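You operate a simulated robot arm through the tools that you are given. There is no shell and no other tool.

You are at the controls of a simulated robot arm. One attempt, no reset.

## Task
Move the clips bag into cell B and fold the crate flat.
Fine: Leave the seals bag where it is.

Only the result counts: the job must be done as asked and must still hold three seconds after the hand-in. Knocking over, shifting, dropping, spilling or breaking anything else fails it. A push-on lid holds only when it is set on centred and level and pressed home; a screw cap is set on level and turned clockwise until tight. Flat cloth is picked up by pressing the open fingertips on it (5 to 10 N) and closing them slowly along it; thin cloth reads only 2 to 8 mm in the jaws.

## Robot
A 6-joint arm with a fingered hand, fixed in place. Base frame: the origin is at the foot of the arm, x ahead of it, y to its left, z up. Units: mm, degrees, N and s.
It reaches about 1346 mm from its shoulder. Its first joint turns from -149.0 to 149.0 degrees. Payload 3.5 kg.
The TCP is the grasp point between the finger pads, 26 mm short of the fingertips. In the tool frame z runs along the fingers and y along their closing line. Largest opening 132 mm; the body of the gripper starts 73 mm behind the TCP. The gripper is a hand of 4 fingers: y runs from the thumb to the fingers, the wrist lies at [0, 0, -234] in the tool frame, and closing takes about 1.5 s.
Orientation is that of the tool frame in the base frame, as a unit quaternion [w, x, y, z]. With the fingers straight down and closing along the base's y, the tool's x points along the base's -x, its y along +y and its z along -z.

## Interface
- The arm moves only by the tool step_arm. Its argument "targets" is a list of rows, each an object of numbers (a shift or turn left out is 0, a gripper value left out holds the last): "claw": the opening in per cent of the stroke, from 0 (shut) to 100 (fully open); "dx", "dy", "dz": the shift along the base's x, y, z in mm; "ax", "ay", "az": the turn, a rotation vector about the base's x, y, z in degrees. In form: [{"claw": .., "dx": .., "dy": .., "dz": .., "ax": .., "ay": .., "az": ..}, ...]. A call has 1 to 20 rows; each row shifts and turns the commanded pose from where the row before left it. Each row takes 0.2 s and may step no farther than 50 mm and 8.6 degrees from the row before; otherwise, or with a gripper value out of range, the whole call is refused. Where a pose cannot be reached the arm comes as near as it can. A force on the tool above 90 N (or 10 N above the force at the start of the call, whichever is more), or a blocked arm, ends the call early, and 0.2 s more pass. The fingers move at their own pace (about 72 mm/s each) and stop on an object; they squeeze with about 23 N. The grip force told is the motor's: it shows also when the fingers shut on nothing. Time passes only in rows, and 0.2 s behind the last, so rows that do not move let the fingers close. It gives the time, the measured TCP pose, the force on the tool (base axes), the opening and the grip force at its end, in the units of the frame above (readings bear some noise), with the torque about the TCP (base axes, N m) and any sound that the robot's microphone picked up.
- Cameras (640 x 400 px; columns grow to the right, rows downward): "scene" is fixed at [398.3, -499.5, 1552.6]; the picture's right is [0.99, -0.12, 0.00], its down [-0.06, -0.49, -0.87] and it looks along [0.10, 0.86, -0.50] (base axes); focal length 351 px, centre (320, 200). "wrist" rides on the gripper at [68, 2, -97] in the tool frame; the picture's right is [-0.03, 1.00, 0.00], its down [-0.82, -0.02, -0.58] and it looks along [-0.58, -0.01, 0.82] (tool axes); focal length 270 px, centre (320, 200). There is no depth. A picture from a camera that has moved, and an enlarged one, comes with that camera's place and axes in the base frame and with its lens.
- camera(camera): a new picture of that camera. No time passes.
- move_column(by): slides the trunk up (or, below 0, down) by that many mm; the arm rides with it, the base frame stays. It gives what a move gives, with no picture.
- preshape(shape): the hand has 4 fingers and takes this shape, open, in about a second: jaw (thumb against the fingers, like two jaws); tri (thumb and two fingers); tip (a fingertip pinch); poke (one finger out to press); point (the index stretched); flat (the hand flat); cup (the hand cupped); fist (a fist). The gripper value then closes the fingers along that shape, each until it touches; the sizes above hold for jaw. It gives what a move gives, with no picture.
- inspect(camera, box): a new picture of the part [left, top, right, bottom] of that camera's present view, enlarged. No time passes.
- job_done(): hands the job in; it is judged then, once.

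Places have to be worked out from the pictures, the camera data and where the tool is seen. Open the gripper and draw the arm clear of the work before you hand the job in, unless the task says otherwise.

The tools are called after "Emit:" as name(argument=value, ...) on one line, values as JSON. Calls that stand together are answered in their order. step_arm: Moves the arm, as the interface text tells. Its arguments: {"type":"object","properties":{"targets":{"type":"array"}},"required":["targets"]} The other tools are called the same way: move_column (by) slides the trunk up or down; preshape (shape) gives the hand a shape; camera (camera) takes a picture; inspect (camera, box) takes an enlarged picture of a part of a camera's view; job_done () hands the job in.

At the start:

```text
clock: 0.0
tcp_pos: [210.5, 740.6, 1061.2]
ee_rot: [0.0, 0.0, 1.0, 0.001]
force: [-0.1, -0.4, 0.1]
torque: [0.0, -0.01, -0.01]
width: 131.9
grip_force: 0.1
shape: jaw
trunk travel left (down, up): [-960.0, 10.0]
```

scene: 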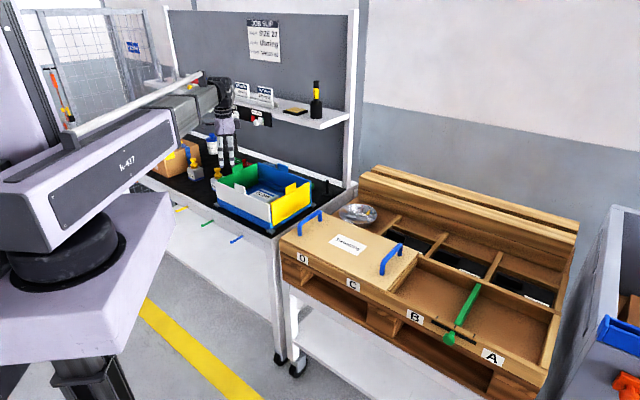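
wrist: 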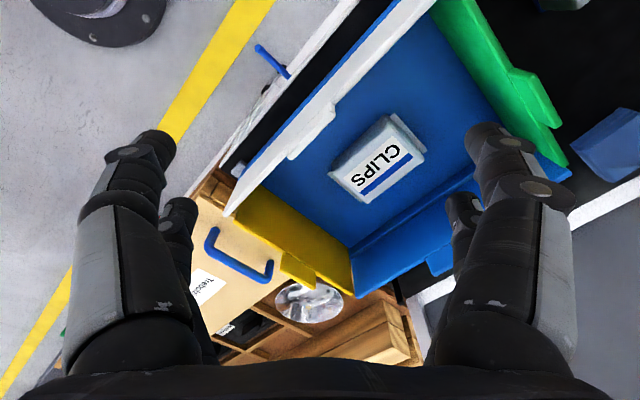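

I'll start by looking closer at the scene: the crate with the clips bag, the cells and the bench.

Emit:
inspect(camera="scene", box=[140, 60, 360, 250])

Emit:
inspect(camera="scene", box=[270, 150, 590, 400])

Emit:
inspect(camera="wrist", box=[180, 0, 640, 320])

Emit:
inspect(camera="scene", box=[230, 10, 350, 130])

```text
2.11 times, centred on (250, 155) of scene
camera zoom: at [398.3, -499.5, 1552.6], right [0.99, -0.12, 0.0], down [-0.06, -0.49, -0.87], along [0.1, 0.86, -0.5], focal length 740 px, centre (467, 295)
```

zoom: 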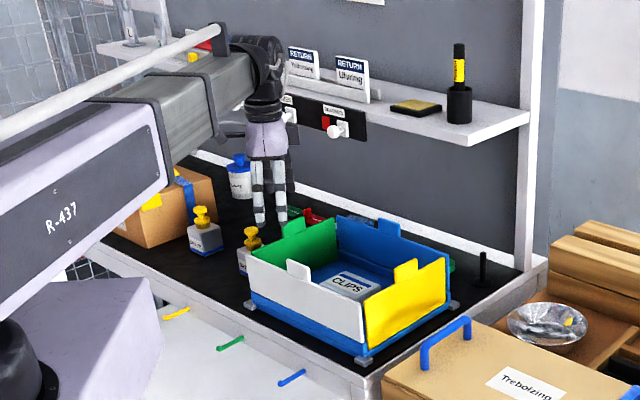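

```text
1.60 times, centred on (430, 275) of scene
camera zoom: at [398.3, -499.5, 1552.6], right [0.99, -0.12, 0.0], down [-0.06, -0.49, -0.87], along [0.1, 0.86, -0.5], focal length 562 px, centre (144, 80)
```

zoom: 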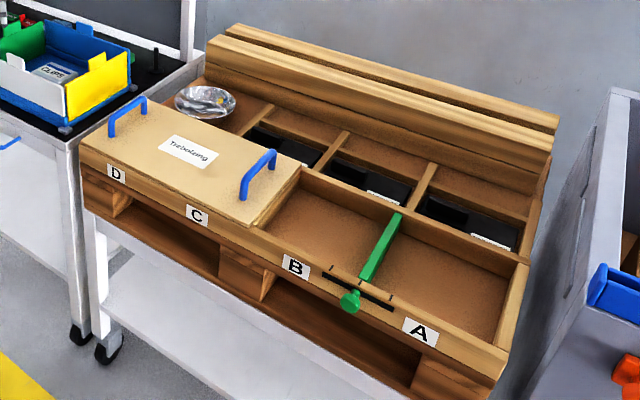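

```text
1.25 times, centred on (410, 160) of wrist
camera zoom: at [143.8, 742.2, 1158.2], right [0.03, 1.0, 0.0], down [0.82, -0.02, 0.58], along [0.58, -0.01, -0.82], focal length 338 px, centre (208, 250)
```

zoom: 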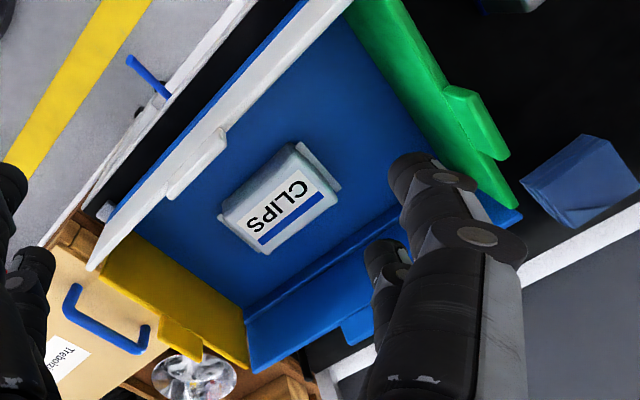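

```text
3.33 times, centred on (290, 70) of scene
camera zoom: at [398.3, -499.5, 1552.6], right [0.99, -0.12, 0.0], down [-0.06, -0.49, -0.87], along [0.1, 0.86, -0.5], focal length 1171 px, centre (420, 633)
```

zoom: 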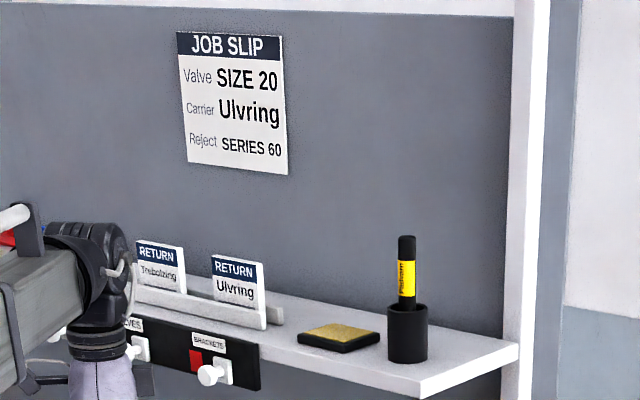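

The crate stands at roughly (314, 793), turned about 43° to the base, and the clips bag lies on its floor. I back off and up a little so the wrist camera sees the whole crate and its hinges.

Emit:
step_arm(targets=[{"dz": 30, "dx": -30}, {"dz": 30, "dx": -30}, {"dz": 30, "dx": -25, "dy": 20}, {"dx": -20, "dy": 20}])

Emit:
camera(camera="wrist")

Emit:
camera(camera="scene")

```text
clock: 1.0
tcp_pos: [106.5, 779.6, 1060.8]
ee_rot: [0.0, 0.0, 1.0, 0.0]
force: [-0.4, -0.3, -0.1]
torque: [-0.02, 0.0, 0.01]
width: 132.0
grip_force: 0.1
shape: jaw
out of reach, approached as far as the arm can: row 1, 2, 3
trunk travel left (down, up): [-960.0, 10.0]
```

```text
taken
camera wrist: at [38.6, 782.2, 1158.1], right [0.03, 1.0, 0.0], down [0.82, -0.02, 0.58], along [0.58, -0.01, -0.82], focal length 270 px, centre (320, 200)
```

wrist: 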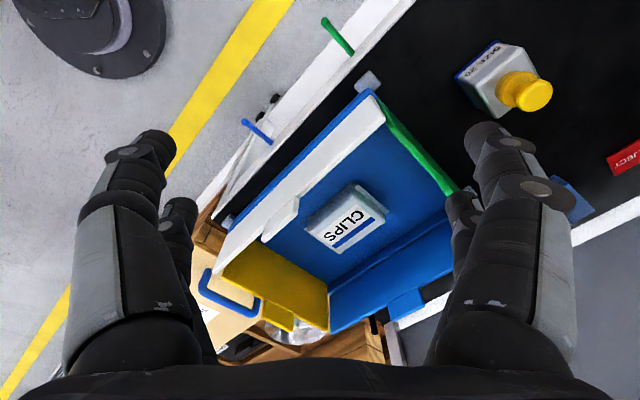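

```text
taken
```

scene: 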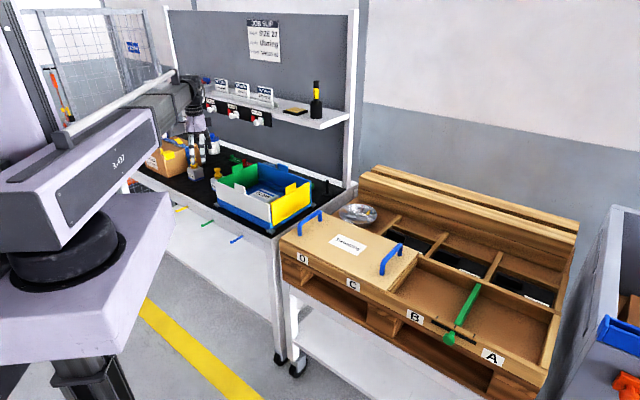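

Upward moves are limited at this trunk height, but the crate is well in view. I enlarge the crate to study its hinges, tabs and the bag.

Emit:
inspect(camera="wrist", box=[190, 70, 470, 340])

Emit:
inspect(camera="wrist", box=[430, 0, 640, 230])

Emit:
inspect(camera="scene", box=[130, 100, 340, 245])

```text
1.48 times, centred on (330, 205) of wrist
camera zoom: at [38.6, 782.2, 1158.1], right [0.03, 1.0, 0.0], down [0.82, -0.02, 0.58], along [0.58, -0.01, -0.82], focal length 400 px, centre (305, 193)
```

zoom: 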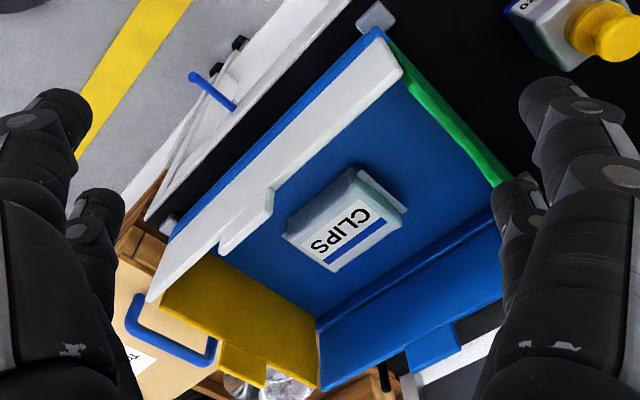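

```text
1.74 times, centred on (535, 115) of wrist
camera zoom: at [38.6, 782.2, 1158.1], right [0.03, 1.0, 0.0], down [0.82, -0.02, 0.58], along [0.58, -0.01, -0.82], focal length 470 px, centre (-54, 348)
```

zoom: 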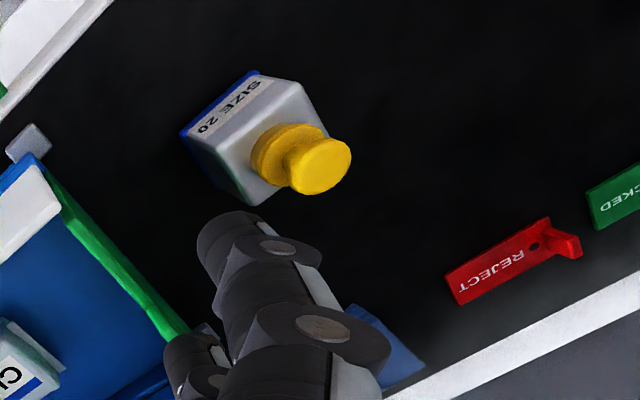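

```text
2.76 times, centred on (235, 172) of scene
camera zoom: at [398.3, -499.5, 1552.6], right [0.99, -0.12, 0.0], down [-0.06, -0.49, -0.87], along [0.1, 0.86, -0.5], focal length 969 px, centre (554, 276)
```

zoom: 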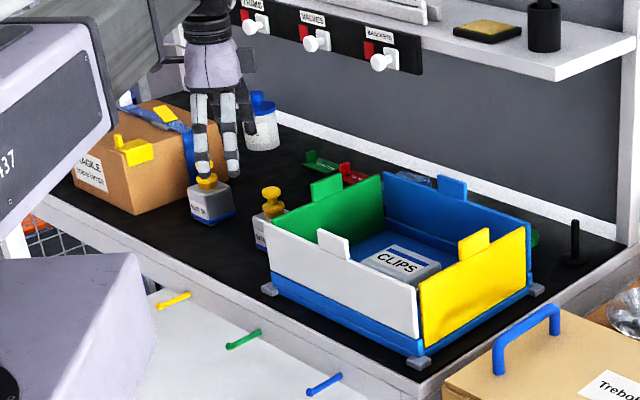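

Yellow and green walls hinge low and sit between white and blue, which hinge on a higher sill – so yellow and green should fold first. The clips bag is about 110×76 mm centred near (317, 819); I move over it and turn the hand so it closes across the bag's short side.

Emit:
step_arm(targets=[{"dx": 42, "dy": 8, "az": -8.5}, {"dx": 42, "dy": 8, "az": -8.5}, {"dx": 42, "dy": 8, "az": -8.5}, {"dx": 42, "dy": 8, "az": -8.5}, {"dx": 42, "dy": 7, "az": -8.0}, {"dz": -40}, {"dz": -20}])

Emit:
camera(camera="wrist")

Emit:
inspect(camera="scene", box=[130, 60, 350, 245])

```text
clock: 2.6
tcp_pos: [316.8, 820.2, 1060.6]
ee_rot: [-0.001, 0.359, 0.933, 0.0]
force: [-0.5, -0.3, 0.2]
torque: [0.02, 0.0, -0.02]
width: 131.9
grip_force: 0.0
shape: jaw
out of reach, approached as far as the arm can: row 6, 7
trunk travel left (down, up): [-960.0, 10.0]
```

```text
taken
camera wrist: at [268.1, 867.0, 1158.2], right [0.69, 0.73, 0.0], down [0.59, -0.56, 0.58], along [0.42, -0.4, -0.82], focal length 270 px, centre (320, 200)
```

wrist: 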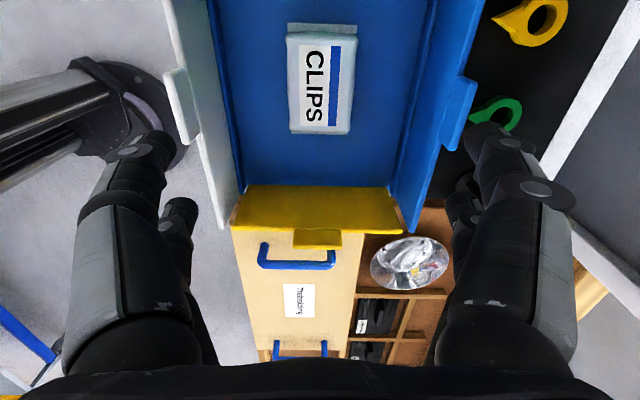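

```text
2.16 times, centred on (240, 152) of scene
camera zoom: at [398.3, -499.5, 1552.6], right [0.99, -0.12, 0.0], down [-0.06, -0.49, -0.87], along [0.1, 0.86, -0.5], focal length 760 px, centre (493, 303)
```

zoom: 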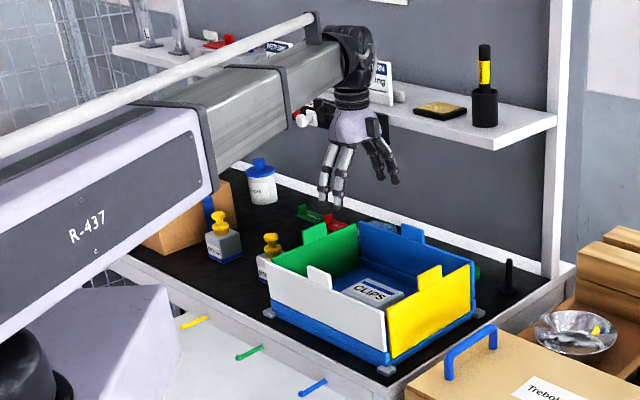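

The hand moves only in plan; height comes from the trunk. The bag is right under the TCP and aligned, so I set the opening to about 115 mm and lower the trunk in stages.

Emit:
step_arm(targets=[{"claw": 88}, {}])

Emit:
move_column(by=-195)

Emit:
camera(camera="wrist")

Emit:
inspect(camera="scene", box=[130, 60, 350, 245])

```text
clock: 3.2
tcp_pos: [317.3, 819.0, 1061.2]
ee_rot: [-0.001, 0.358, 0.934, -0.001]
force: [0.1, -0.1, 0.9]
torque: [-0.01, 0.05, 0.01]
width: 116.3
grip_force: 0.1
shape: jaw
trunk travel left (down, up): [-960.0, 10.0]
```

```text
clock: 5.3
tcp_pos: [317.3, 818.7, 865.5]
ee_rot: [0.0, 0.358, 0.934, 0.0]
force: [0.2, 0.3, 0.3]
torque: [0.0, -0.01, 0.04]
width: 116.6
grip_force: 0.0
shape: jaw
trunk travel left (down, up): [-765.0, 205.0]
```

```text
taken
camera wrist: at [267.9, 866.9, 963.3], right [0.69, 0.73, 0.0], down [0.59, -0.56, 0.58], along [0.42, -0.4, -0.82], focal length 270 px, centre (320, 200)
```

wrist: 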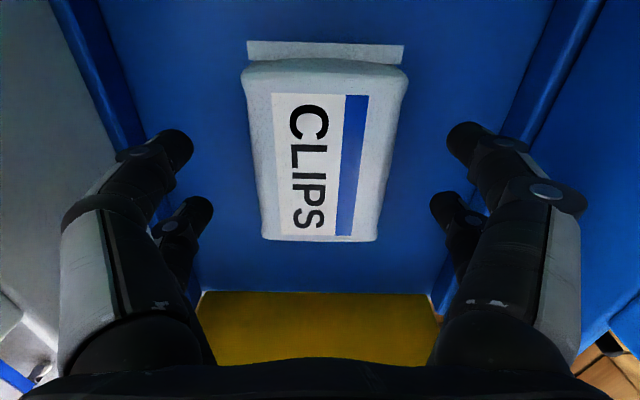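

```text
2.16 times, centred on (240, 152) of scene
camera zoom: at [398.3, -499.5, 1552.6], right [0.99, -0.12, 0.0], down [-0.06, -0.49, -0.87], along [0.1, 0.86, -0.5], focal length 760 px, centre (493, 303)
```

zoom: 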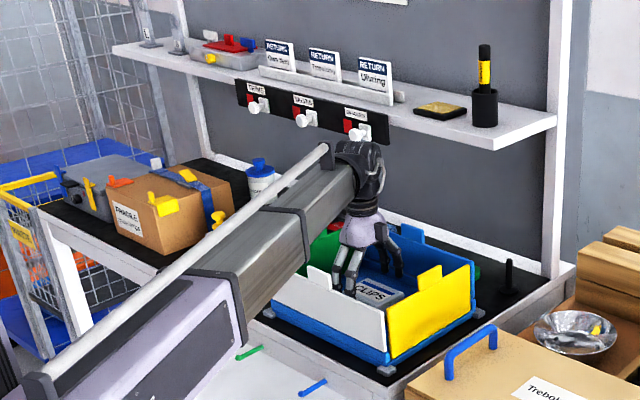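

The bag is centred between the fingers with clearance on both sides. I lower further in small steps, watching the force for the crate floor.

Emit:
move_column(by=-30)

Emit:
move_column(by=-6)

Emit:
camera(camera="wrist")

```text
clock: 6.1
tcp_pos: [316.8, 819.9, 835.8]
ee_rot: [0.0, 0.358, 0.934, 0.0]
force: [0.3, -0.1, 0.8]
torque: [-0.05, 0.02, -0.02]
width: 116.2
grip_force: 0.2
shape: jaw
trunk travel left (down, up): [-735.0, 235.0]
```

```text
clock: 6.6
tcp_pos: [317.6, 819.1, 831.2]
ee_rot: [0.0, 0.358, 0.934, 0.001]
force: [0.1, 0.8, -0.2]
torque: [0.01, -0.03, 0.01]
width: 116.1
grip_force: 0.1
shape: jaw
trunk travel left (down, up): [-729.0, 241.0]
```

```text
taken
camera wrist: at [267.9, 866.8, 927.3], right [0.69, 0.73, 0.0], down [0.59, -0.56, 0.58], along [0.42, -0.4, -0.82], focal length 270 px, centre (320, 200)
```

wrist: 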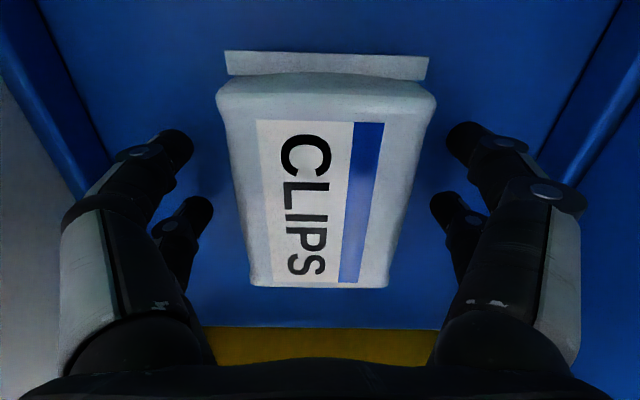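

The bag's top seems at about z 838. I go a few millimetres lower, still watching for floor contact, and then close.

Emit:
move_column(by=-5)

Emit:
move_column(by=-4)

```text
clock: 7.2
tcp_pos: [317.0, 819.2, 825.0]
ee_rot: [0.0, 0.358, 0.934, 0.0]
force: [-0.4, -0.2, -0.6]
torque: [-0.01, -0.01, -0.01]
width: 116.3
grip_force: 0.0
shape: jaw
trunk travel left (down, up): [-724.0, 246.0]
```

```text
clock: 7.7
tcp_pos: [316.9, 819.7, 821.9]
ee_rot: [0.0, 0.358, 0.934, 0.0]
force: [0.6, 0.9, 5.8]
torque: [-0.06, 0.0, -0.05]
width: 116.3
grip_force: 0.1
shape: jaw
trunk travel left (down, up): [-720.0, 250.0]
```

A 5.8 N upward force: the fingertips touch the floor at about z 796. I raise 5 mm and close on the bag.

Emit:
move_column(by=5)

Emit:
step_arm(targets=[{"claw": 60}, {"claw": 50}, {"claw": 40}, {"claw": 30}, {"claw": 20}, {}, {}])

Emit:
camera(camera="wrist")

```text
clock: 8.2
tcp_pos: [316.6, 819.9, 825.1]
ee_rot: [0.0, 0.358, 0.934, 0.0]
force: [-0.1, -0.8, 0.0]
torque: [-0.01, -0.05, 0.03]
width: 115.9
grip_force: 0.0
shape: jaw
trunk travel left (down, up): [-725.0, 245.0]
```

```text
clock: 9.8
tcp_pos: [316.4, 820.3, 825.6]
ee_rot: [-0.001, 0.358, 0.934, 0.0]
force: [-0.5, -0.9, 0.6]
torque: [0.0, 0.04, -0.02]
width: 72.7
grip_force: 23.3
shape: jaw
trunk travel left (down, up): [-725.0, 245.0]
```

```text
taken
camera wrist: at [267.9, 867.0, 923.1], right [0.69, 0.73, 0.0], down [0.59, -0.56, 0.58], along [0.42, -0.4, -0.82], focal length 270 px, centre (320, 200)
```

wrist: 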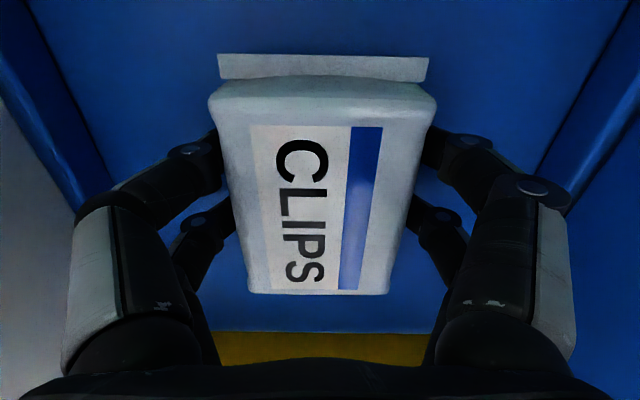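

The fingers hold the bag at 72.7 mm with 23 N. I lift a little, check, then raise it clear.

Emit:
move_column(by=40)

Emit:
camera(camera="wrist")

Emit:
move_column(by=205)

Emit:
camera(camera="wrist")

Emit:
camera(camera="scene")

```text
clock: 10.7
tcp_pos: [317.4, 819.2, 866.1]
ee_rot: [0.0, 0.359, 0.933, 0.0]
force: [0.2, 0.4, -2.1]
torque: [0.01, 0.01, 0.02]
width: 73.0
grip_force: 22.8
shape: jaw
trunk travel left (down, up): [-765.0, 205.0]
```

```text
taken
camera wrist: at [267.9, 867.1, 963.0], right [0.69, 0.73, 0.0], down [0.59, -0.56, 0.58], along [0.42, -0.4, -0.82], focal length 270 px, centre (320, 200)
```

wrist: 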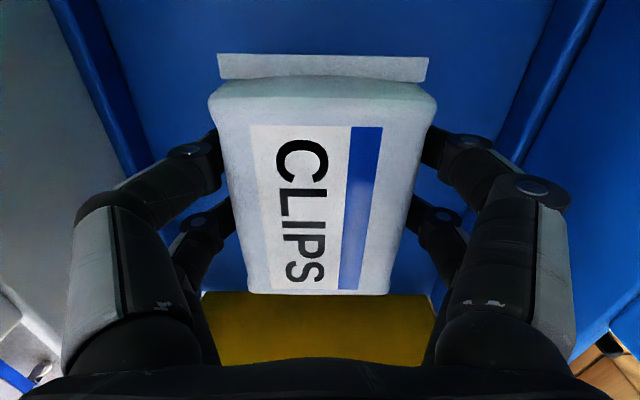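

```text
clock: 12.9
tcp_pos: [316.9, 819.7, 1070.6]
ee_rot: [0.0, 0.358, 0.934, 0.0]
force: [0.2, 0.6, -0.8]
torque: [-0.01, 0.0, 0.01]
width: 72.9
grip_force: 22.6
shape: jaw
trunk travel left (down, up): [-970.0, 0.0]
```

```text
taken
camera wrist: at [267.9, 867.1, 1168.0], right [0.69, 0.73, 0.0], down [0.59, -0.56, 0.58], along [0.42, -0.4, -0.82], focal length 270 px, centre (320, 200)
```

wrist: 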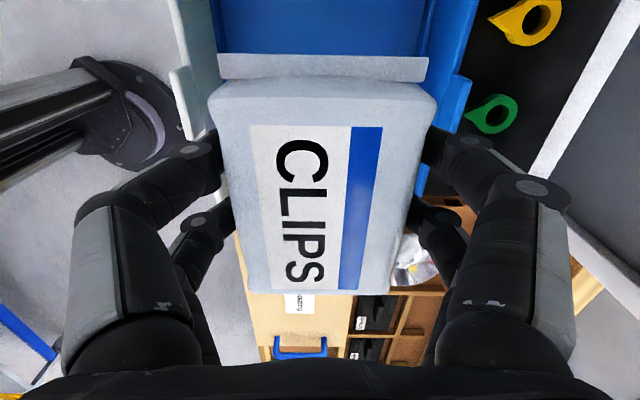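

```text
taken
```

scene: 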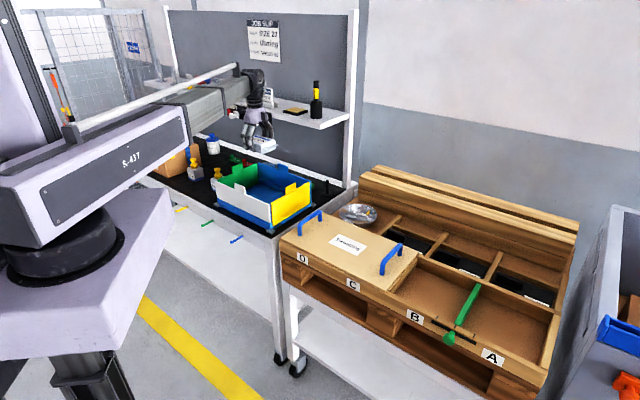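

The bag is securely held, and the rest of the crate is empty. I look closely at the cells to place the target.

Emit:
inspect(camera="scene", box=[380, 225, 580, 385])

Emit:
inspect(camera="scene", box=[270, 180, 430, 310])

```text
2.50 times, centred on (480, 305) of scene
camera zoom: at [398.3, -499.5, 1552.6], right [0.99, -0.12, 0.0], down [-0.06, -0.49, -0.87], along [0.1, 0.86, -0.5], focal length 878 px, centre (-80, -62)
```

zoom: 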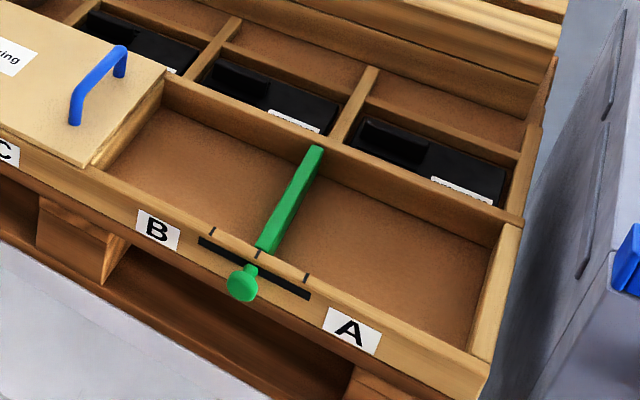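

```text
3.08 times, centred on (350, 245) of scene
camera zoom: at [398.3, -499.5, 1552.6], right [0.99, -0.12, 0.0], down [-0.06, -0.49, -0.87], along [0.1, 0.86, -0.5], focal length 1081 px, centre (228, 62)
```

zoom: 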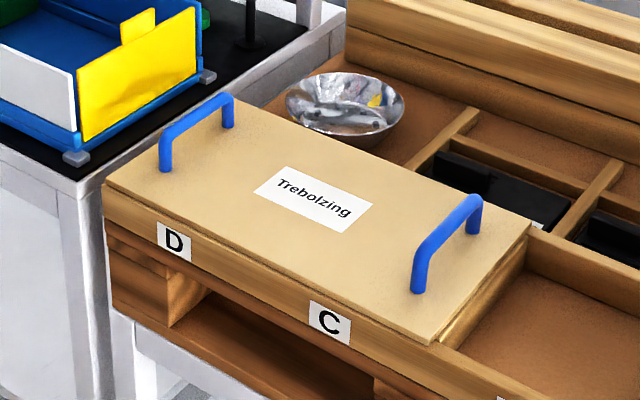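

I travel along the bench toward the rack at full height and take a wrist picture on the way to fix the cell's position and depth.

Emit:
step_arm(targets=[{"dx": 32, "dy": -32}, {"dx": 32, "dy": -32}, {"dx": 32, "dy": -32}, {"dx": 32, "dy": -32}, {"dx": 32, "dy": -32}, {}])

Emit:
camera(camera="wrist")

Emit:
camera(camera="scene")

```text
clock: 14.3
tcp_pos: [477.0, 659.4, 1071.6]
ee_rot: [0.0, 0.358, 0.934, 0.0]
force: [-1.7, -0.5, -2.2]
torque: [-0.03, 0.04, 0.0]
width: 72.7
grip_force: 23.1
shape: jaw
trunk travel left (down, up): [-970.0, 0.0]
```

```text
taken
camera wrist: at [428.1, 707.2, 1168.1], right [0.69, 0.73, 0.0], down [0.59, -0.56, 0.58], along [0.42, -0.4, -0.82], focal length 270 px, centre (320, 200)
```

wrist: 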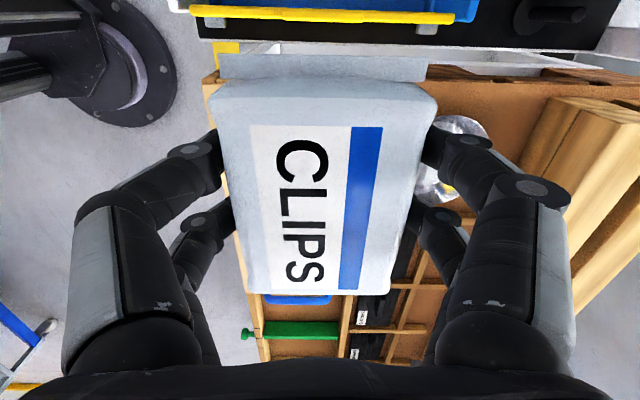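

```text
taken
```

scene: 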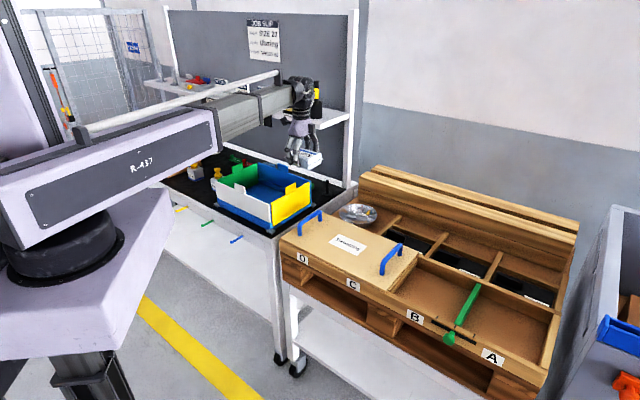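

Emit:
inspect(camera="wrist", box=[220, 280, 440, 370])

```text
2.91 times, centred on (330, 325) of wrist
camera zoom: at [428.1, 707.2, 1168.1], right [0.69, 0.73, 0.0], down [0.59, -0.56, 0.58], along [0.42, -0.4, -0.82], focal length 786 px, centre (291, -164)
```

zoom: 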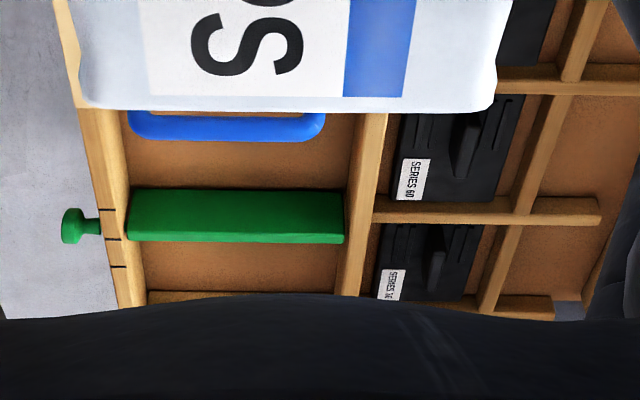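

The rays put the green divider's top from about (841,110) to (978,253) at z≈790 and the cell floor near z≈747; cell B spans roughly 195×197 mm with its centre near (838, 248). I carry the bag there at full height.

Emit:
step_arm(targets=[{"dx": 30, "dy": -34}, {"dx": 30, "dy": -34}, {"dx": 30, "dy": -34}, {"dx": 30, "dy": -34}, {"dx": 30, "dy": -34}, {"dx": 30, "dy": -34}, {"dx": 30, "dy": -34}, {"dx": 30, "dy": -34}, {"dx": 30, "dy": -34}, {"dx": 30, "dy": -34}, {"dx": 30, "dy": -34}, {"dx": 31, "dy": -37}, {}])

Emit:
camera(camera="wrist")

Emit:
camera(camera="scene")

```text
clock: 17.1
tcp_pos: [837.7, 248.7, 1070.7]
ee_rot: [0.0, 0.359, 0.933, -0.001]
force: [-0.6, -1.0, -0.8]
torque: [-0.01, 0.0, 0.03]
width: 72.5
grip_force: 23.2
shape: jaw
trunk travel left (down, up): [-970.0, 0.0]
```

```text
taken
camera wrist: at [789.2, 295.7, 1168.2], right [0.69, 0.73, 0.0], down [0.59, -0.56, 0.58], along [0.42, -0.4, -0.82], focal length 270 px, centre (320, 200)
```

wrist: 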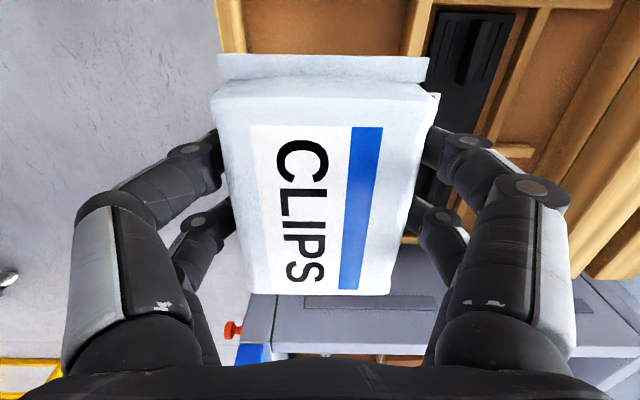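

```text
taken
```

scene: 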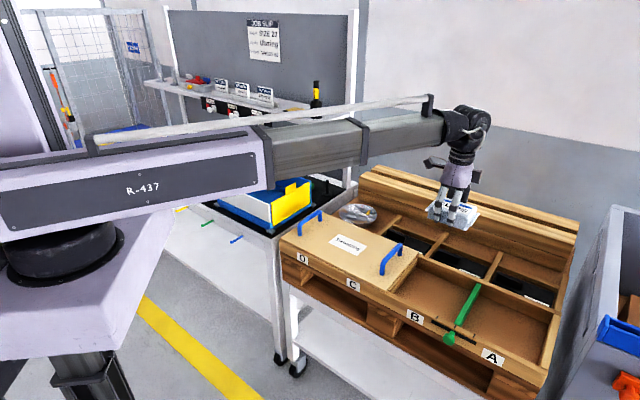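

The bag hangs over the cell, centred between the front and middle rails. I lower in stages and check.

Emit:
move_column(by=-215)

Emit:
camera(camera="scene")

Emit:
inspect(camera="scene", box=[380, 190, 580, 385])

Emit:
camera(camera="wrist")

```text
clock: 19.4
tcp_pos: [837.2, 249.6, 856.6]
ee_rot: [0.0, 0.358, 0.934, 0.0]
force: [0.1, 0.1, -2.4]
torque: [0.02, 0.02, -0.03]
width: 72.7
grip_force: 23.1
shape: jaw
trunk travel left (down, up): [-755.0, 215.0]
```

```text
taken
```

scene: 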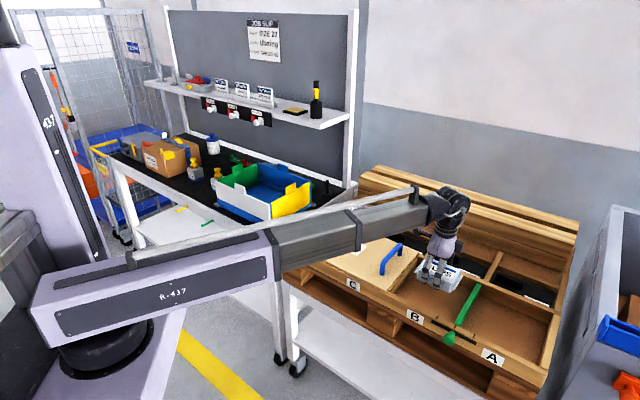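

```text
2.05 times, centred on (480, 288) of scene
camera zoom: at [398.3, -499.5, 1552.6], right [0.99, -0.12, 0.0], down [-0.06, -0.49, -0.87], along [0.1, 0.86, -0.5], focal length 721 px, centre (-8, 20)
```

zoom: 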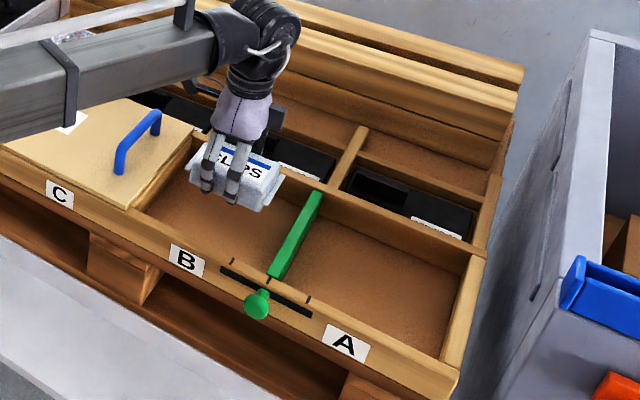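

```text
taken
camera wrist: at [789.1, 296.1, 953.2], right [0.69, 0.73, 0.0], down [0.59, -0.56, 0.58], along [0.42, -0.4, -0.82], focal length 270 px, centre (320, 200)
```

wrist: 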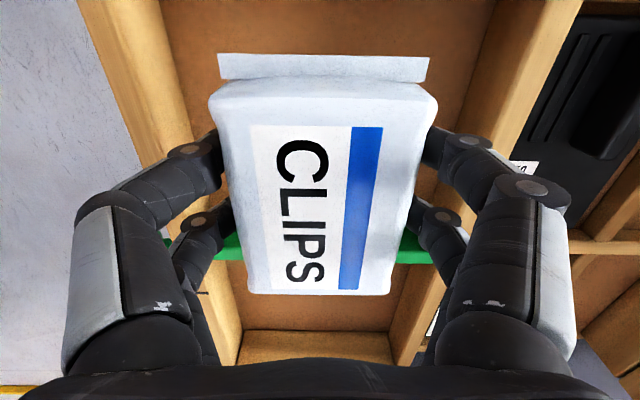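

The bag is centred: about 115 mm to the green divider and room to the rails. I lower the rest with force checks.

Emit:
move_column(by=-65)

Emit:
move_column(by=-8)

Emit:
move_column(by=-5)

```text
clock: 20.4
tcp_pos: [836.5, 249.2, 789.7]
ee_rot: [0.0, 0.359, 0.933, 0.0]
force: [0.1, 0.5, -1.0]
torque: [0.01, 0.01, -0.01]
width: 72.5
grip_force: 22.9
shape: jaw
trunk travel left (down, up): [-690.0, 280.0]
```

```text
clock: 21.0
tcp_pos: [838.0, 248.4, 783.1]
ee_rot: [0.001, 0.358, 0.934, 0.0]
force: [0.9, 1.2, -1.4]
torque: [-0.02, 0.02, 0.0]
width: 72.4
grip_force: 23.0
shape: jaw
trunk travel left (down, up): [-682.0, 288.0]
```

```text
clock: 21.5
tcp_pos: [838.6, 249.0, 776.5]
ee_rot: [0.0, 0.358, 0.934, 0.0]
force: [-0.9, -0.1, -0.8]
torque: [0.02, 0.01, -0.03]
width: 72.6
grip_force: 23.9
shape: jaw
trunk travel left (down, up): [-677.0, 293.0]
```

No floor contact yet at TCP z≈777; I continue in 3 mm steps.

Emit:
move_column(by=-3)

Emit:
move_column(by=-3)

Emit:
move_column(by=-3)

Emit:
camera(camera="wrist")

Emit:
inspect(camera="scene", box=[400, 210, 560, 330])

```text
clock: 22.0
tcp_pos: [837.4, 249.2, 774.9]
ee_rot: [0.0, 0.359, 0.933, 0.0]
force: [-0.2, 0.1, -1.2]
torque: [0.01, 0.01, 0.0]
width: 72.5
grip_force: 23.4
shape: jaw
trunk travel left (down, up): [-674.0, 296.0]
```

```text
clock: 22.6
tcp_pos: [837.8, 248.7, 772.0]
ee_rot: [0.0, 0.359, 0.933, 0.001]
force: [2.2, 0.5, 12.7]
torque: [0.01, 0.01, 0.0]
width: 72.3
grip_force: 22.7
shape: jaw
trunk travel left (down, up): [-671.0, 299.0]
```

```text
clock: 23.1
tcp_pos: [837.5, 249.5, 773.3]
ee_rot: [0.001, 0.358, 0.934, 0.001]
force: [6.4, -0.8, 38.3]
torque: [0.06, -0.07, 0.02]
width: 70.9
grip_force: 22.6
shape: jaw
trunk travel left (down, up): [-668.0, 302.0]
```

```text
taken
camera wrist: at [787.6, 295.3, 868.9], right [0.69, 0.73, 0.0], down [0.59, -0.56, 0.58], along [0.42, -0.4, -0.82], focal length 270 px, centre (320, 200)
```

wrist: 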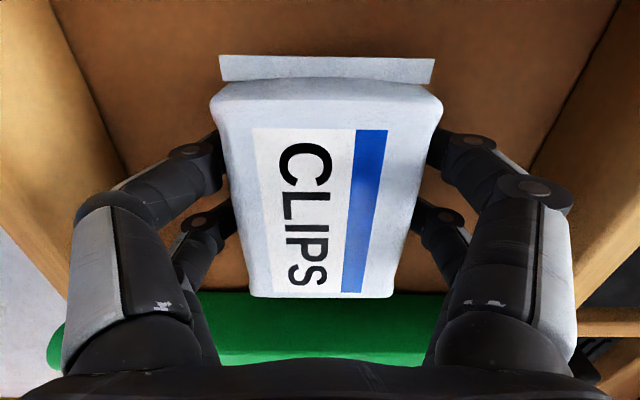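

```text
3.33 times, centred on (480, 270) of scene
camera zoom: at [398.3, -499.5, 1552.6], right [0.99, -0.12, 0.0], down [-0.06, -0.49, -0.87], along [0.1, 0.86, -0.5], focal length 1171 px, centre (-213, -33)
```

zoom: 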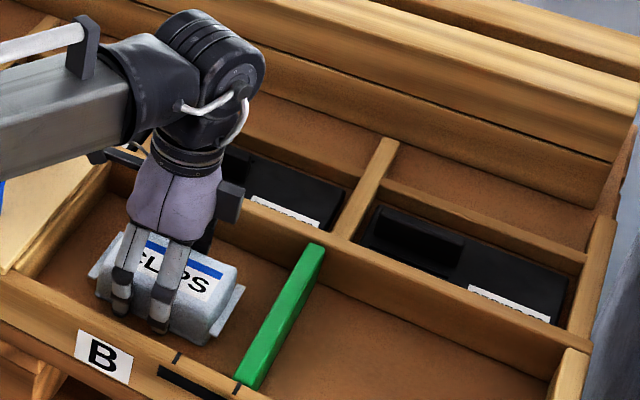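

The bag rests on the floor of cell B (force rising at TCP z≈773). I relieve the pressure by 4 mm and open gently.

Emit:
move_column(by=4.5)

Emit:
step_arm(targets=[{"claw": 58}, {"claw": 65}, {"claw": 75}, {"claw": 80}, {}])

Emit:
camera(camera="wrist")

```text
clock: 23.6
tcp_pos: [837.4, 249.7, 773.3]
ee_rot: [-0.001, 0.358, 0.934, 0.0]
force: [-0.6, -0.6, 2.8]
torque: [0.08, -0.05, -0.04]
width: 71.6
grip_force: 22.9
shape: jaw
trunk travel left (down, up): [-672.0, 298.0]
```

```text
clock: 24.8
tcp_pos: [838.0, 249.3, 773.8]
ee_rot: [-0.001, 0.358, 0.934, 0.0]
force: [0.4, 0.4, 0.2]
torque: [-0.02, -0.01, 0.0]
width: 105.4
grip_force: 0.1
shape: jaw
trunk travel left (down, up): [-672.0, 298.0]
```

```text
taken
camera wrist: at [789.0, 296.1, 870.7], right [0.69, 0.73, 0.0], down [0.59, -0.56, 0.58], along [0.42, -0.4, -0.82], focal length 270 px, centre (320, 200)
```

wrist: 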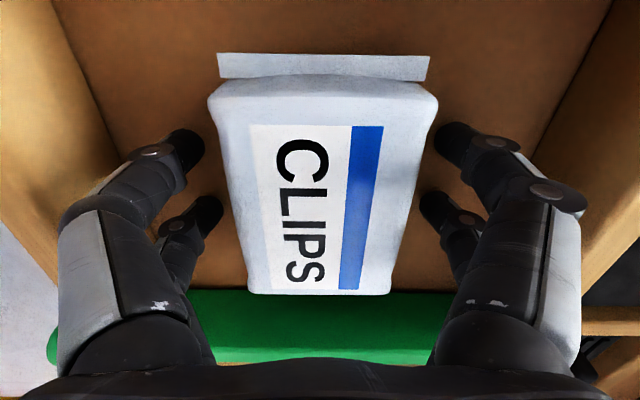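

The bag is released with the fingers clear on both sides. I raise the trunk and check that the bag stays.

Emit:
move_column(by=60)

Emit:
move_column(by=238)

Emit:
camera(camera="wrist")

Emit:
camera(camera="scene")

```text
clock: 25.8
tcp_pos: [838.5, 248.4, 833.3]
ee_rot: [0.0, 0.358, 0.934, 0.0]
force: [-0.5, -1.0, 0.2]
torque: [-0.02, 0.03, 0.01]
width: 105.2
grip_force: 0.1
shape: jaw
trunk travel left (down, up): [-732.0, 238.0]
```

```text
clock: 28.3
tcp_pos: [837.4, 249.2, 1072.0]
ee_rot: [0.0, 0.358, 0.934, 0.0]
force: [0.4, -0.2, -0.2]
torque: [0.02, 0.02, 0.0]
width: 105.3
grip_force: 0.0
shape: jaw
trunk travel left (down, up): [-970.0, 0.0]
```

```text
taken
camera wrist: at [789.1, 296.2, 1168.6], right [0.69, 0.73, 0.0], down [0.59, -0.56, 0.58], along [0.42, -0.4, -0.82], focal length 270 px, centre (320, 200)
```

wrist: 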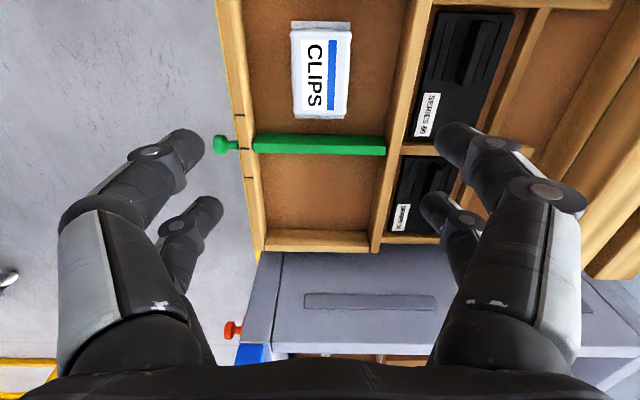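

```text
taken
```

scene: 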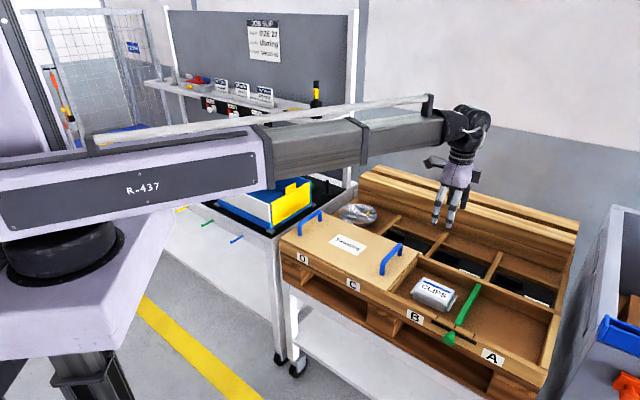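

The clips bag lies well inside cell B, and everything else looks undisturbed. Now the crate: I go back at full height to just outside the yellow end wall with the jaws shut.

Emit:
step_arm(targets=[{"dx": -30, "dy": 35, "claw": 0}, {"dx": -30, "dy": 35}, {"dx": -30, "dy": 35}, {"dx": -30, "dy": 35}, {"dx": -30, "dy": 35}, {"dx": -30, "dy": 35}, {"dx": -30, "dy": 35}, {"dx": -30, "dy": 35}, {"dx": -30, "dy": 35}, {"dx": -30, "dy": 35}, {"dx": -30, "dy": 35}, {"dx": -30, "dy": 32}, {}])

Emit:
camera(camera="wrist")

Emit:
inspect(camera="scene", box=[190, 60, 370, 250])

```text
clock: 31.1
tcp_pos: [478.8, 667.5, 1071.5]
ee_rot: [-0.001, 0.358, 0.934, 0.0]
force: [0.7, -0.2, 0.0]
torque: [0.0, -0.01, 0.01]
width: 0.1
grip_force: 22.7
shape: jaw
trunk travel left (down, up): [-970.0, 0.0]
```

```text
taken
camera wrist: at [429.6, 714.4, 1168.7], right [0.69, 0.73, 0.0], down [0.59, -0.56, 0.58], along [0.42, -0.4, -0.82], focal length 270 px, centre (320, 200)
```

wrist: 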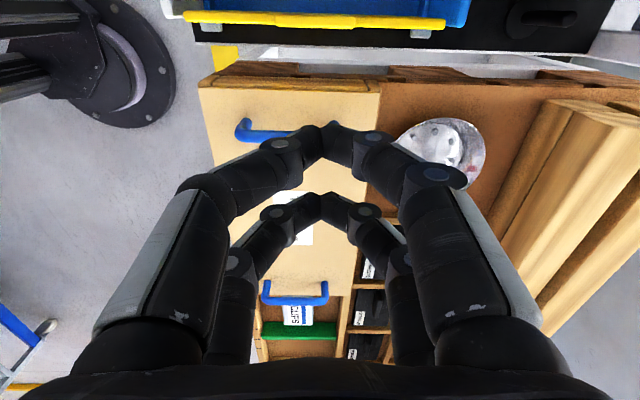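

```text
2.11 times, centred on (280, 155) of scene
camera zoom: at [398.3, -499.5, 1552.6], right [0.99, -0.12, 0.0], down [-0.06, -0.49, -0.87], along [0.1, 0.86, -0.5], focal length 740 px, centre (404, 295)
```

zoom: 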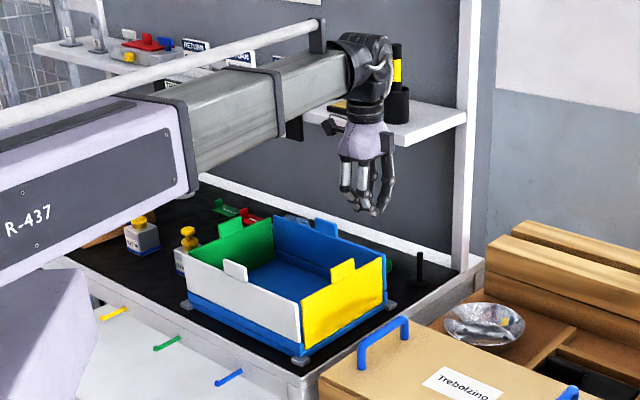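

The jaws are shut; the yellow wall's outer face is at about e1≈-166 (25 mm beyond the fingers) and the rack's lid handle is clear behind. I lower so the fingertips are at z≈865, about 40 mm below the yellow wall's top.

Emit:
move_column(by=-120)

Emit:
move_column(by=-60)

Emit:
camera(camera="wrist")

Emit:
inspect(camera="scene", box=[190, 60, 370, 250])

```text
clock: 32.6
tcp_pos: [479.8, 667.3, 951.8]
ee_rot: [0.001, 0.359, 0.933, 0.0]
force: [-0.2, 0.3, 0.6]
torque: [-0.02, -0.01, 0.02]
width: 0.1
grip_force: 23.1
shape: jaw
trunk travel left (down, up): [-850.0, 120.0]
```

```text
clock: 33.6
tcp_pos: [478.6, 667.1, 892.0]
ee_rot: [0.0, 0.359, 0.933, 0.0]
force: [-0.5, 0.5, 0.0]
torque: [-0.04, 0.05, 0.0]
width: 0.0
grip_force: 22.5
shape: jaw
trunk travel left (down, up): [-790.0, 180.0]
```

```text
taken
camera wrist: at [429.8, 714.1, 988.7], right [0.69, 0.73, 0.0], down [0.59, -0.56, 0.58], along [0.42, -0.4, -0.82], focal length 270 px, centre (320, 200)
```

wrist: 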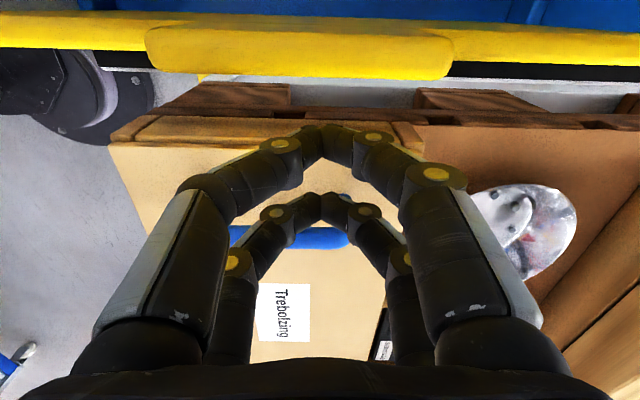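

```text
2.11 times, centred on (280, 155) of scene
camera zoom: at [398.3, -499.5, 1552.6], right [0.99, -0.12, 0.0], down [-0.06, -0.49, -0.87], along [0.1, 0.86, -0.5], focal length 740 px, centre (404, 295)
```

zoom: 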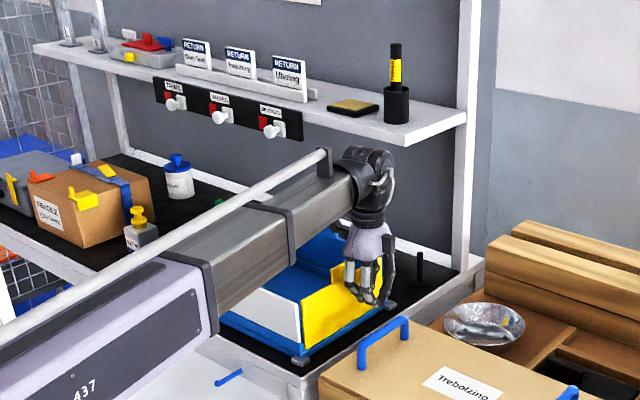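

The fingers are just outside the yellow wall, centred on its tab. I push inward (along the bench to the left) in 8 mm steps and watch the force.

Emit:
step_arm(targets=[{"dx": -5.8, "dy": 5.5}, {"dx": -5.8, "dy": 5.5}, {"dx": -5.8, "dy": 5.5}, {"dx": -5.8, "dy": 5.5}, {"dx": -5.8, "dy": 5.5}, {"dx": -5.8, "dy": 5.5}])

Emit:
camera(camera="wrist")

Emit:
inspect(camera="scene", box=[190, 60, 370, 250])

```text
clock: 35.0
tcp_pos: [444.1, 701.4, 892.1]
ee_rot: [0.0, 0.359, 0.933, 0.0]
force: [0.5, 0.2, 0.2]
torque: [-0.03, 0.0, 0.0]
width: 0.1
grip_force: 22.8
shape: jaw
trunk travel left (down, up): [-790.0, 180.0]
```

```text
taken
camera wrist: at [395.2, 747.4, 988.6], right [0.69, 0.73, 0.0], down [0.59, -0.56, 0.58], along [0.42, -0.4, -0.82], focal length 270 px, centre (320, 200)
```

wrist: 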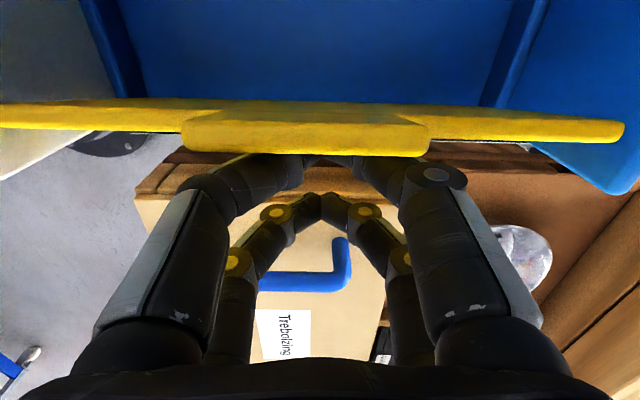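

```text
2.11 times, centred on (280, 155) of scene
camera zoom: at [398.3, -499.5, 1552.6], right [0.99, -0.12, 0.0], down [-0.06, -0.49, -0.87], along [0.1, 0.86, -0.5], focal length 740 px, centre (404, 295)
```

zoom: 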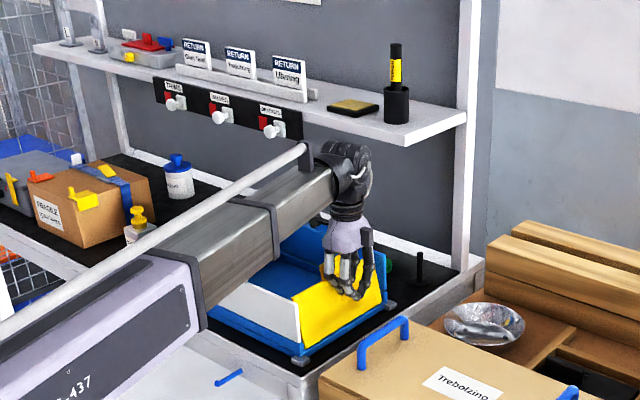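

The wall tilts inward with hardly any resistance. I continue pushing.

Emit:
step_arm(targets=[{"dx": -5.8, "dy": 5.5}, {"dx": -5.8, "dy": 5.5}, {"dx": -5.8, "dy": 5.5}, {"dx": -5.8, "dy": 5.5}, {"dx": -5.8, "dy": 5.5}, {"dx": -5.8, "dy": 5.5}, {}])

Emit:
camera(camera="wrist")

Emit:
inspect(camera="scene", box=[190, 60, 370, 250])

```text
clock: 36.6
tcp_pos: [409.6, 734.0, 892.1]
ee_rot: [-0.001, 0.358, 0.934, 0.001]
force: [0.2, 0.4, 0.4]
torque: [0.02, -0.02, 0.0]
width: 0.1
grip_force: 23.0
shape: jaw
trunk travel left (down, up): [-790.0, 180.0]
```

```text
taken
camera wrist: at [360.3, 780.4, 988.6], right [0.69, 0.73, 0.0], down [0.59, -0.56, 0.58], along [0.42, -0.4, -0.82], focal length 270 px, centre (320, 200)
```

wrist: 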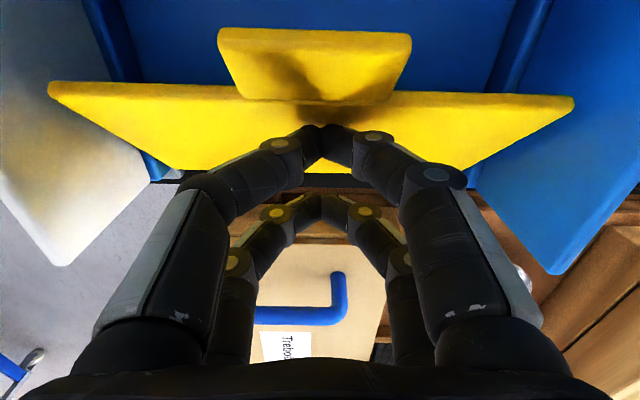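

```text
2.11 times, centred on (280, 155) of scene
camera zoom: at [398.3, -499.5, 1552.6], right [0.99, -0.12, 0.0], down [-0.06, -0.49, -0.87], along [0.1, 0.86, -0.5], focal length 740 px, centre (404, 295)
```

zoom: 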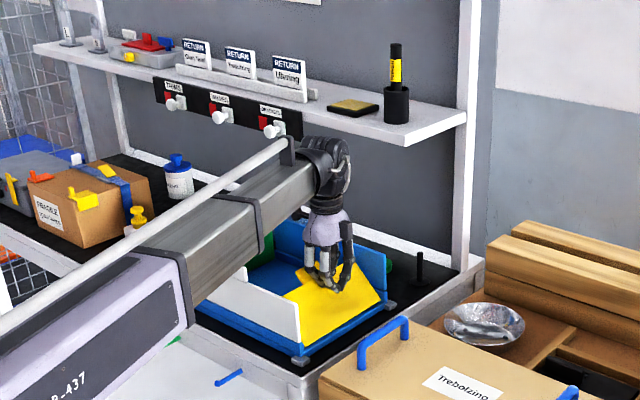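

The yellow wall is about halfway down. I push a little farther and then lower onto it to press it flat.

Emit:
step_arm(targets=[{"dx": -5.8, "dy": 5.5}, {"dx": -5.8, "dy": 5.5}, {"dx": -5.8, "dy": 5.5}, {"dx": -5.8, "dy": 5.5}, {"dx": -5.8, "dy": 5.5}, {}])

Emit:
camera(camera="wrist")

Emit:
inspect(camera="scene", box=[190, 60, 370, 250])

```text
clock: 38.0
tcp_pos: [380.2, 761.0, 891.1]
ee_rot: [-0.001, 0.358, 0.934, 0.0]
force: [0.1, 0.2, 0.0]
torque: [-0.03, 0.04, 0.02]
width: 0.1
grip_force: 23.3
shape: jaw
trunk travel left (down, up): [-790.0, 180.0]
```

```text
taken
camera wrist: at [331.4, 807.9, 988.6], right [0.69, 0.73, 0.0], down [0.59, -0.56, 0.58], along [0.42, -0.4, -0.82], focal length 270 px, centre (320, 200)
```

wrist: 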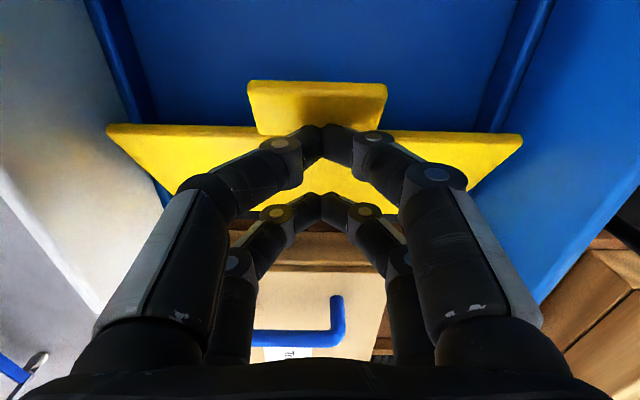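

```text
2.11 times, centred on (280, 155) of scene
camera zoom: at [398.3, -499.5, 1552.6], right [0.99, -0.12, 0.0], down [-0.06, -0.49, -0.87], along [0.1, 0.86, -0.5], focal length 740 px, centre (404, 295)
```

zoom: 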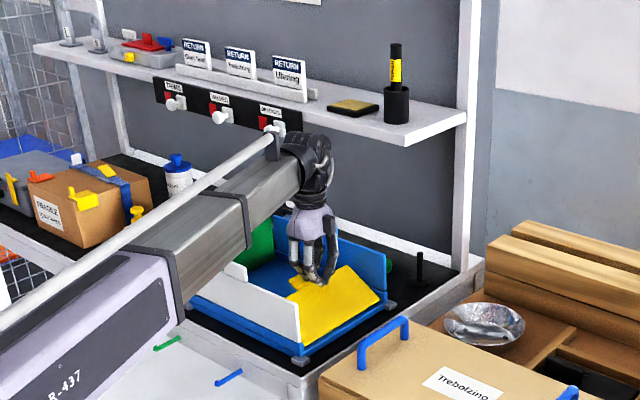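

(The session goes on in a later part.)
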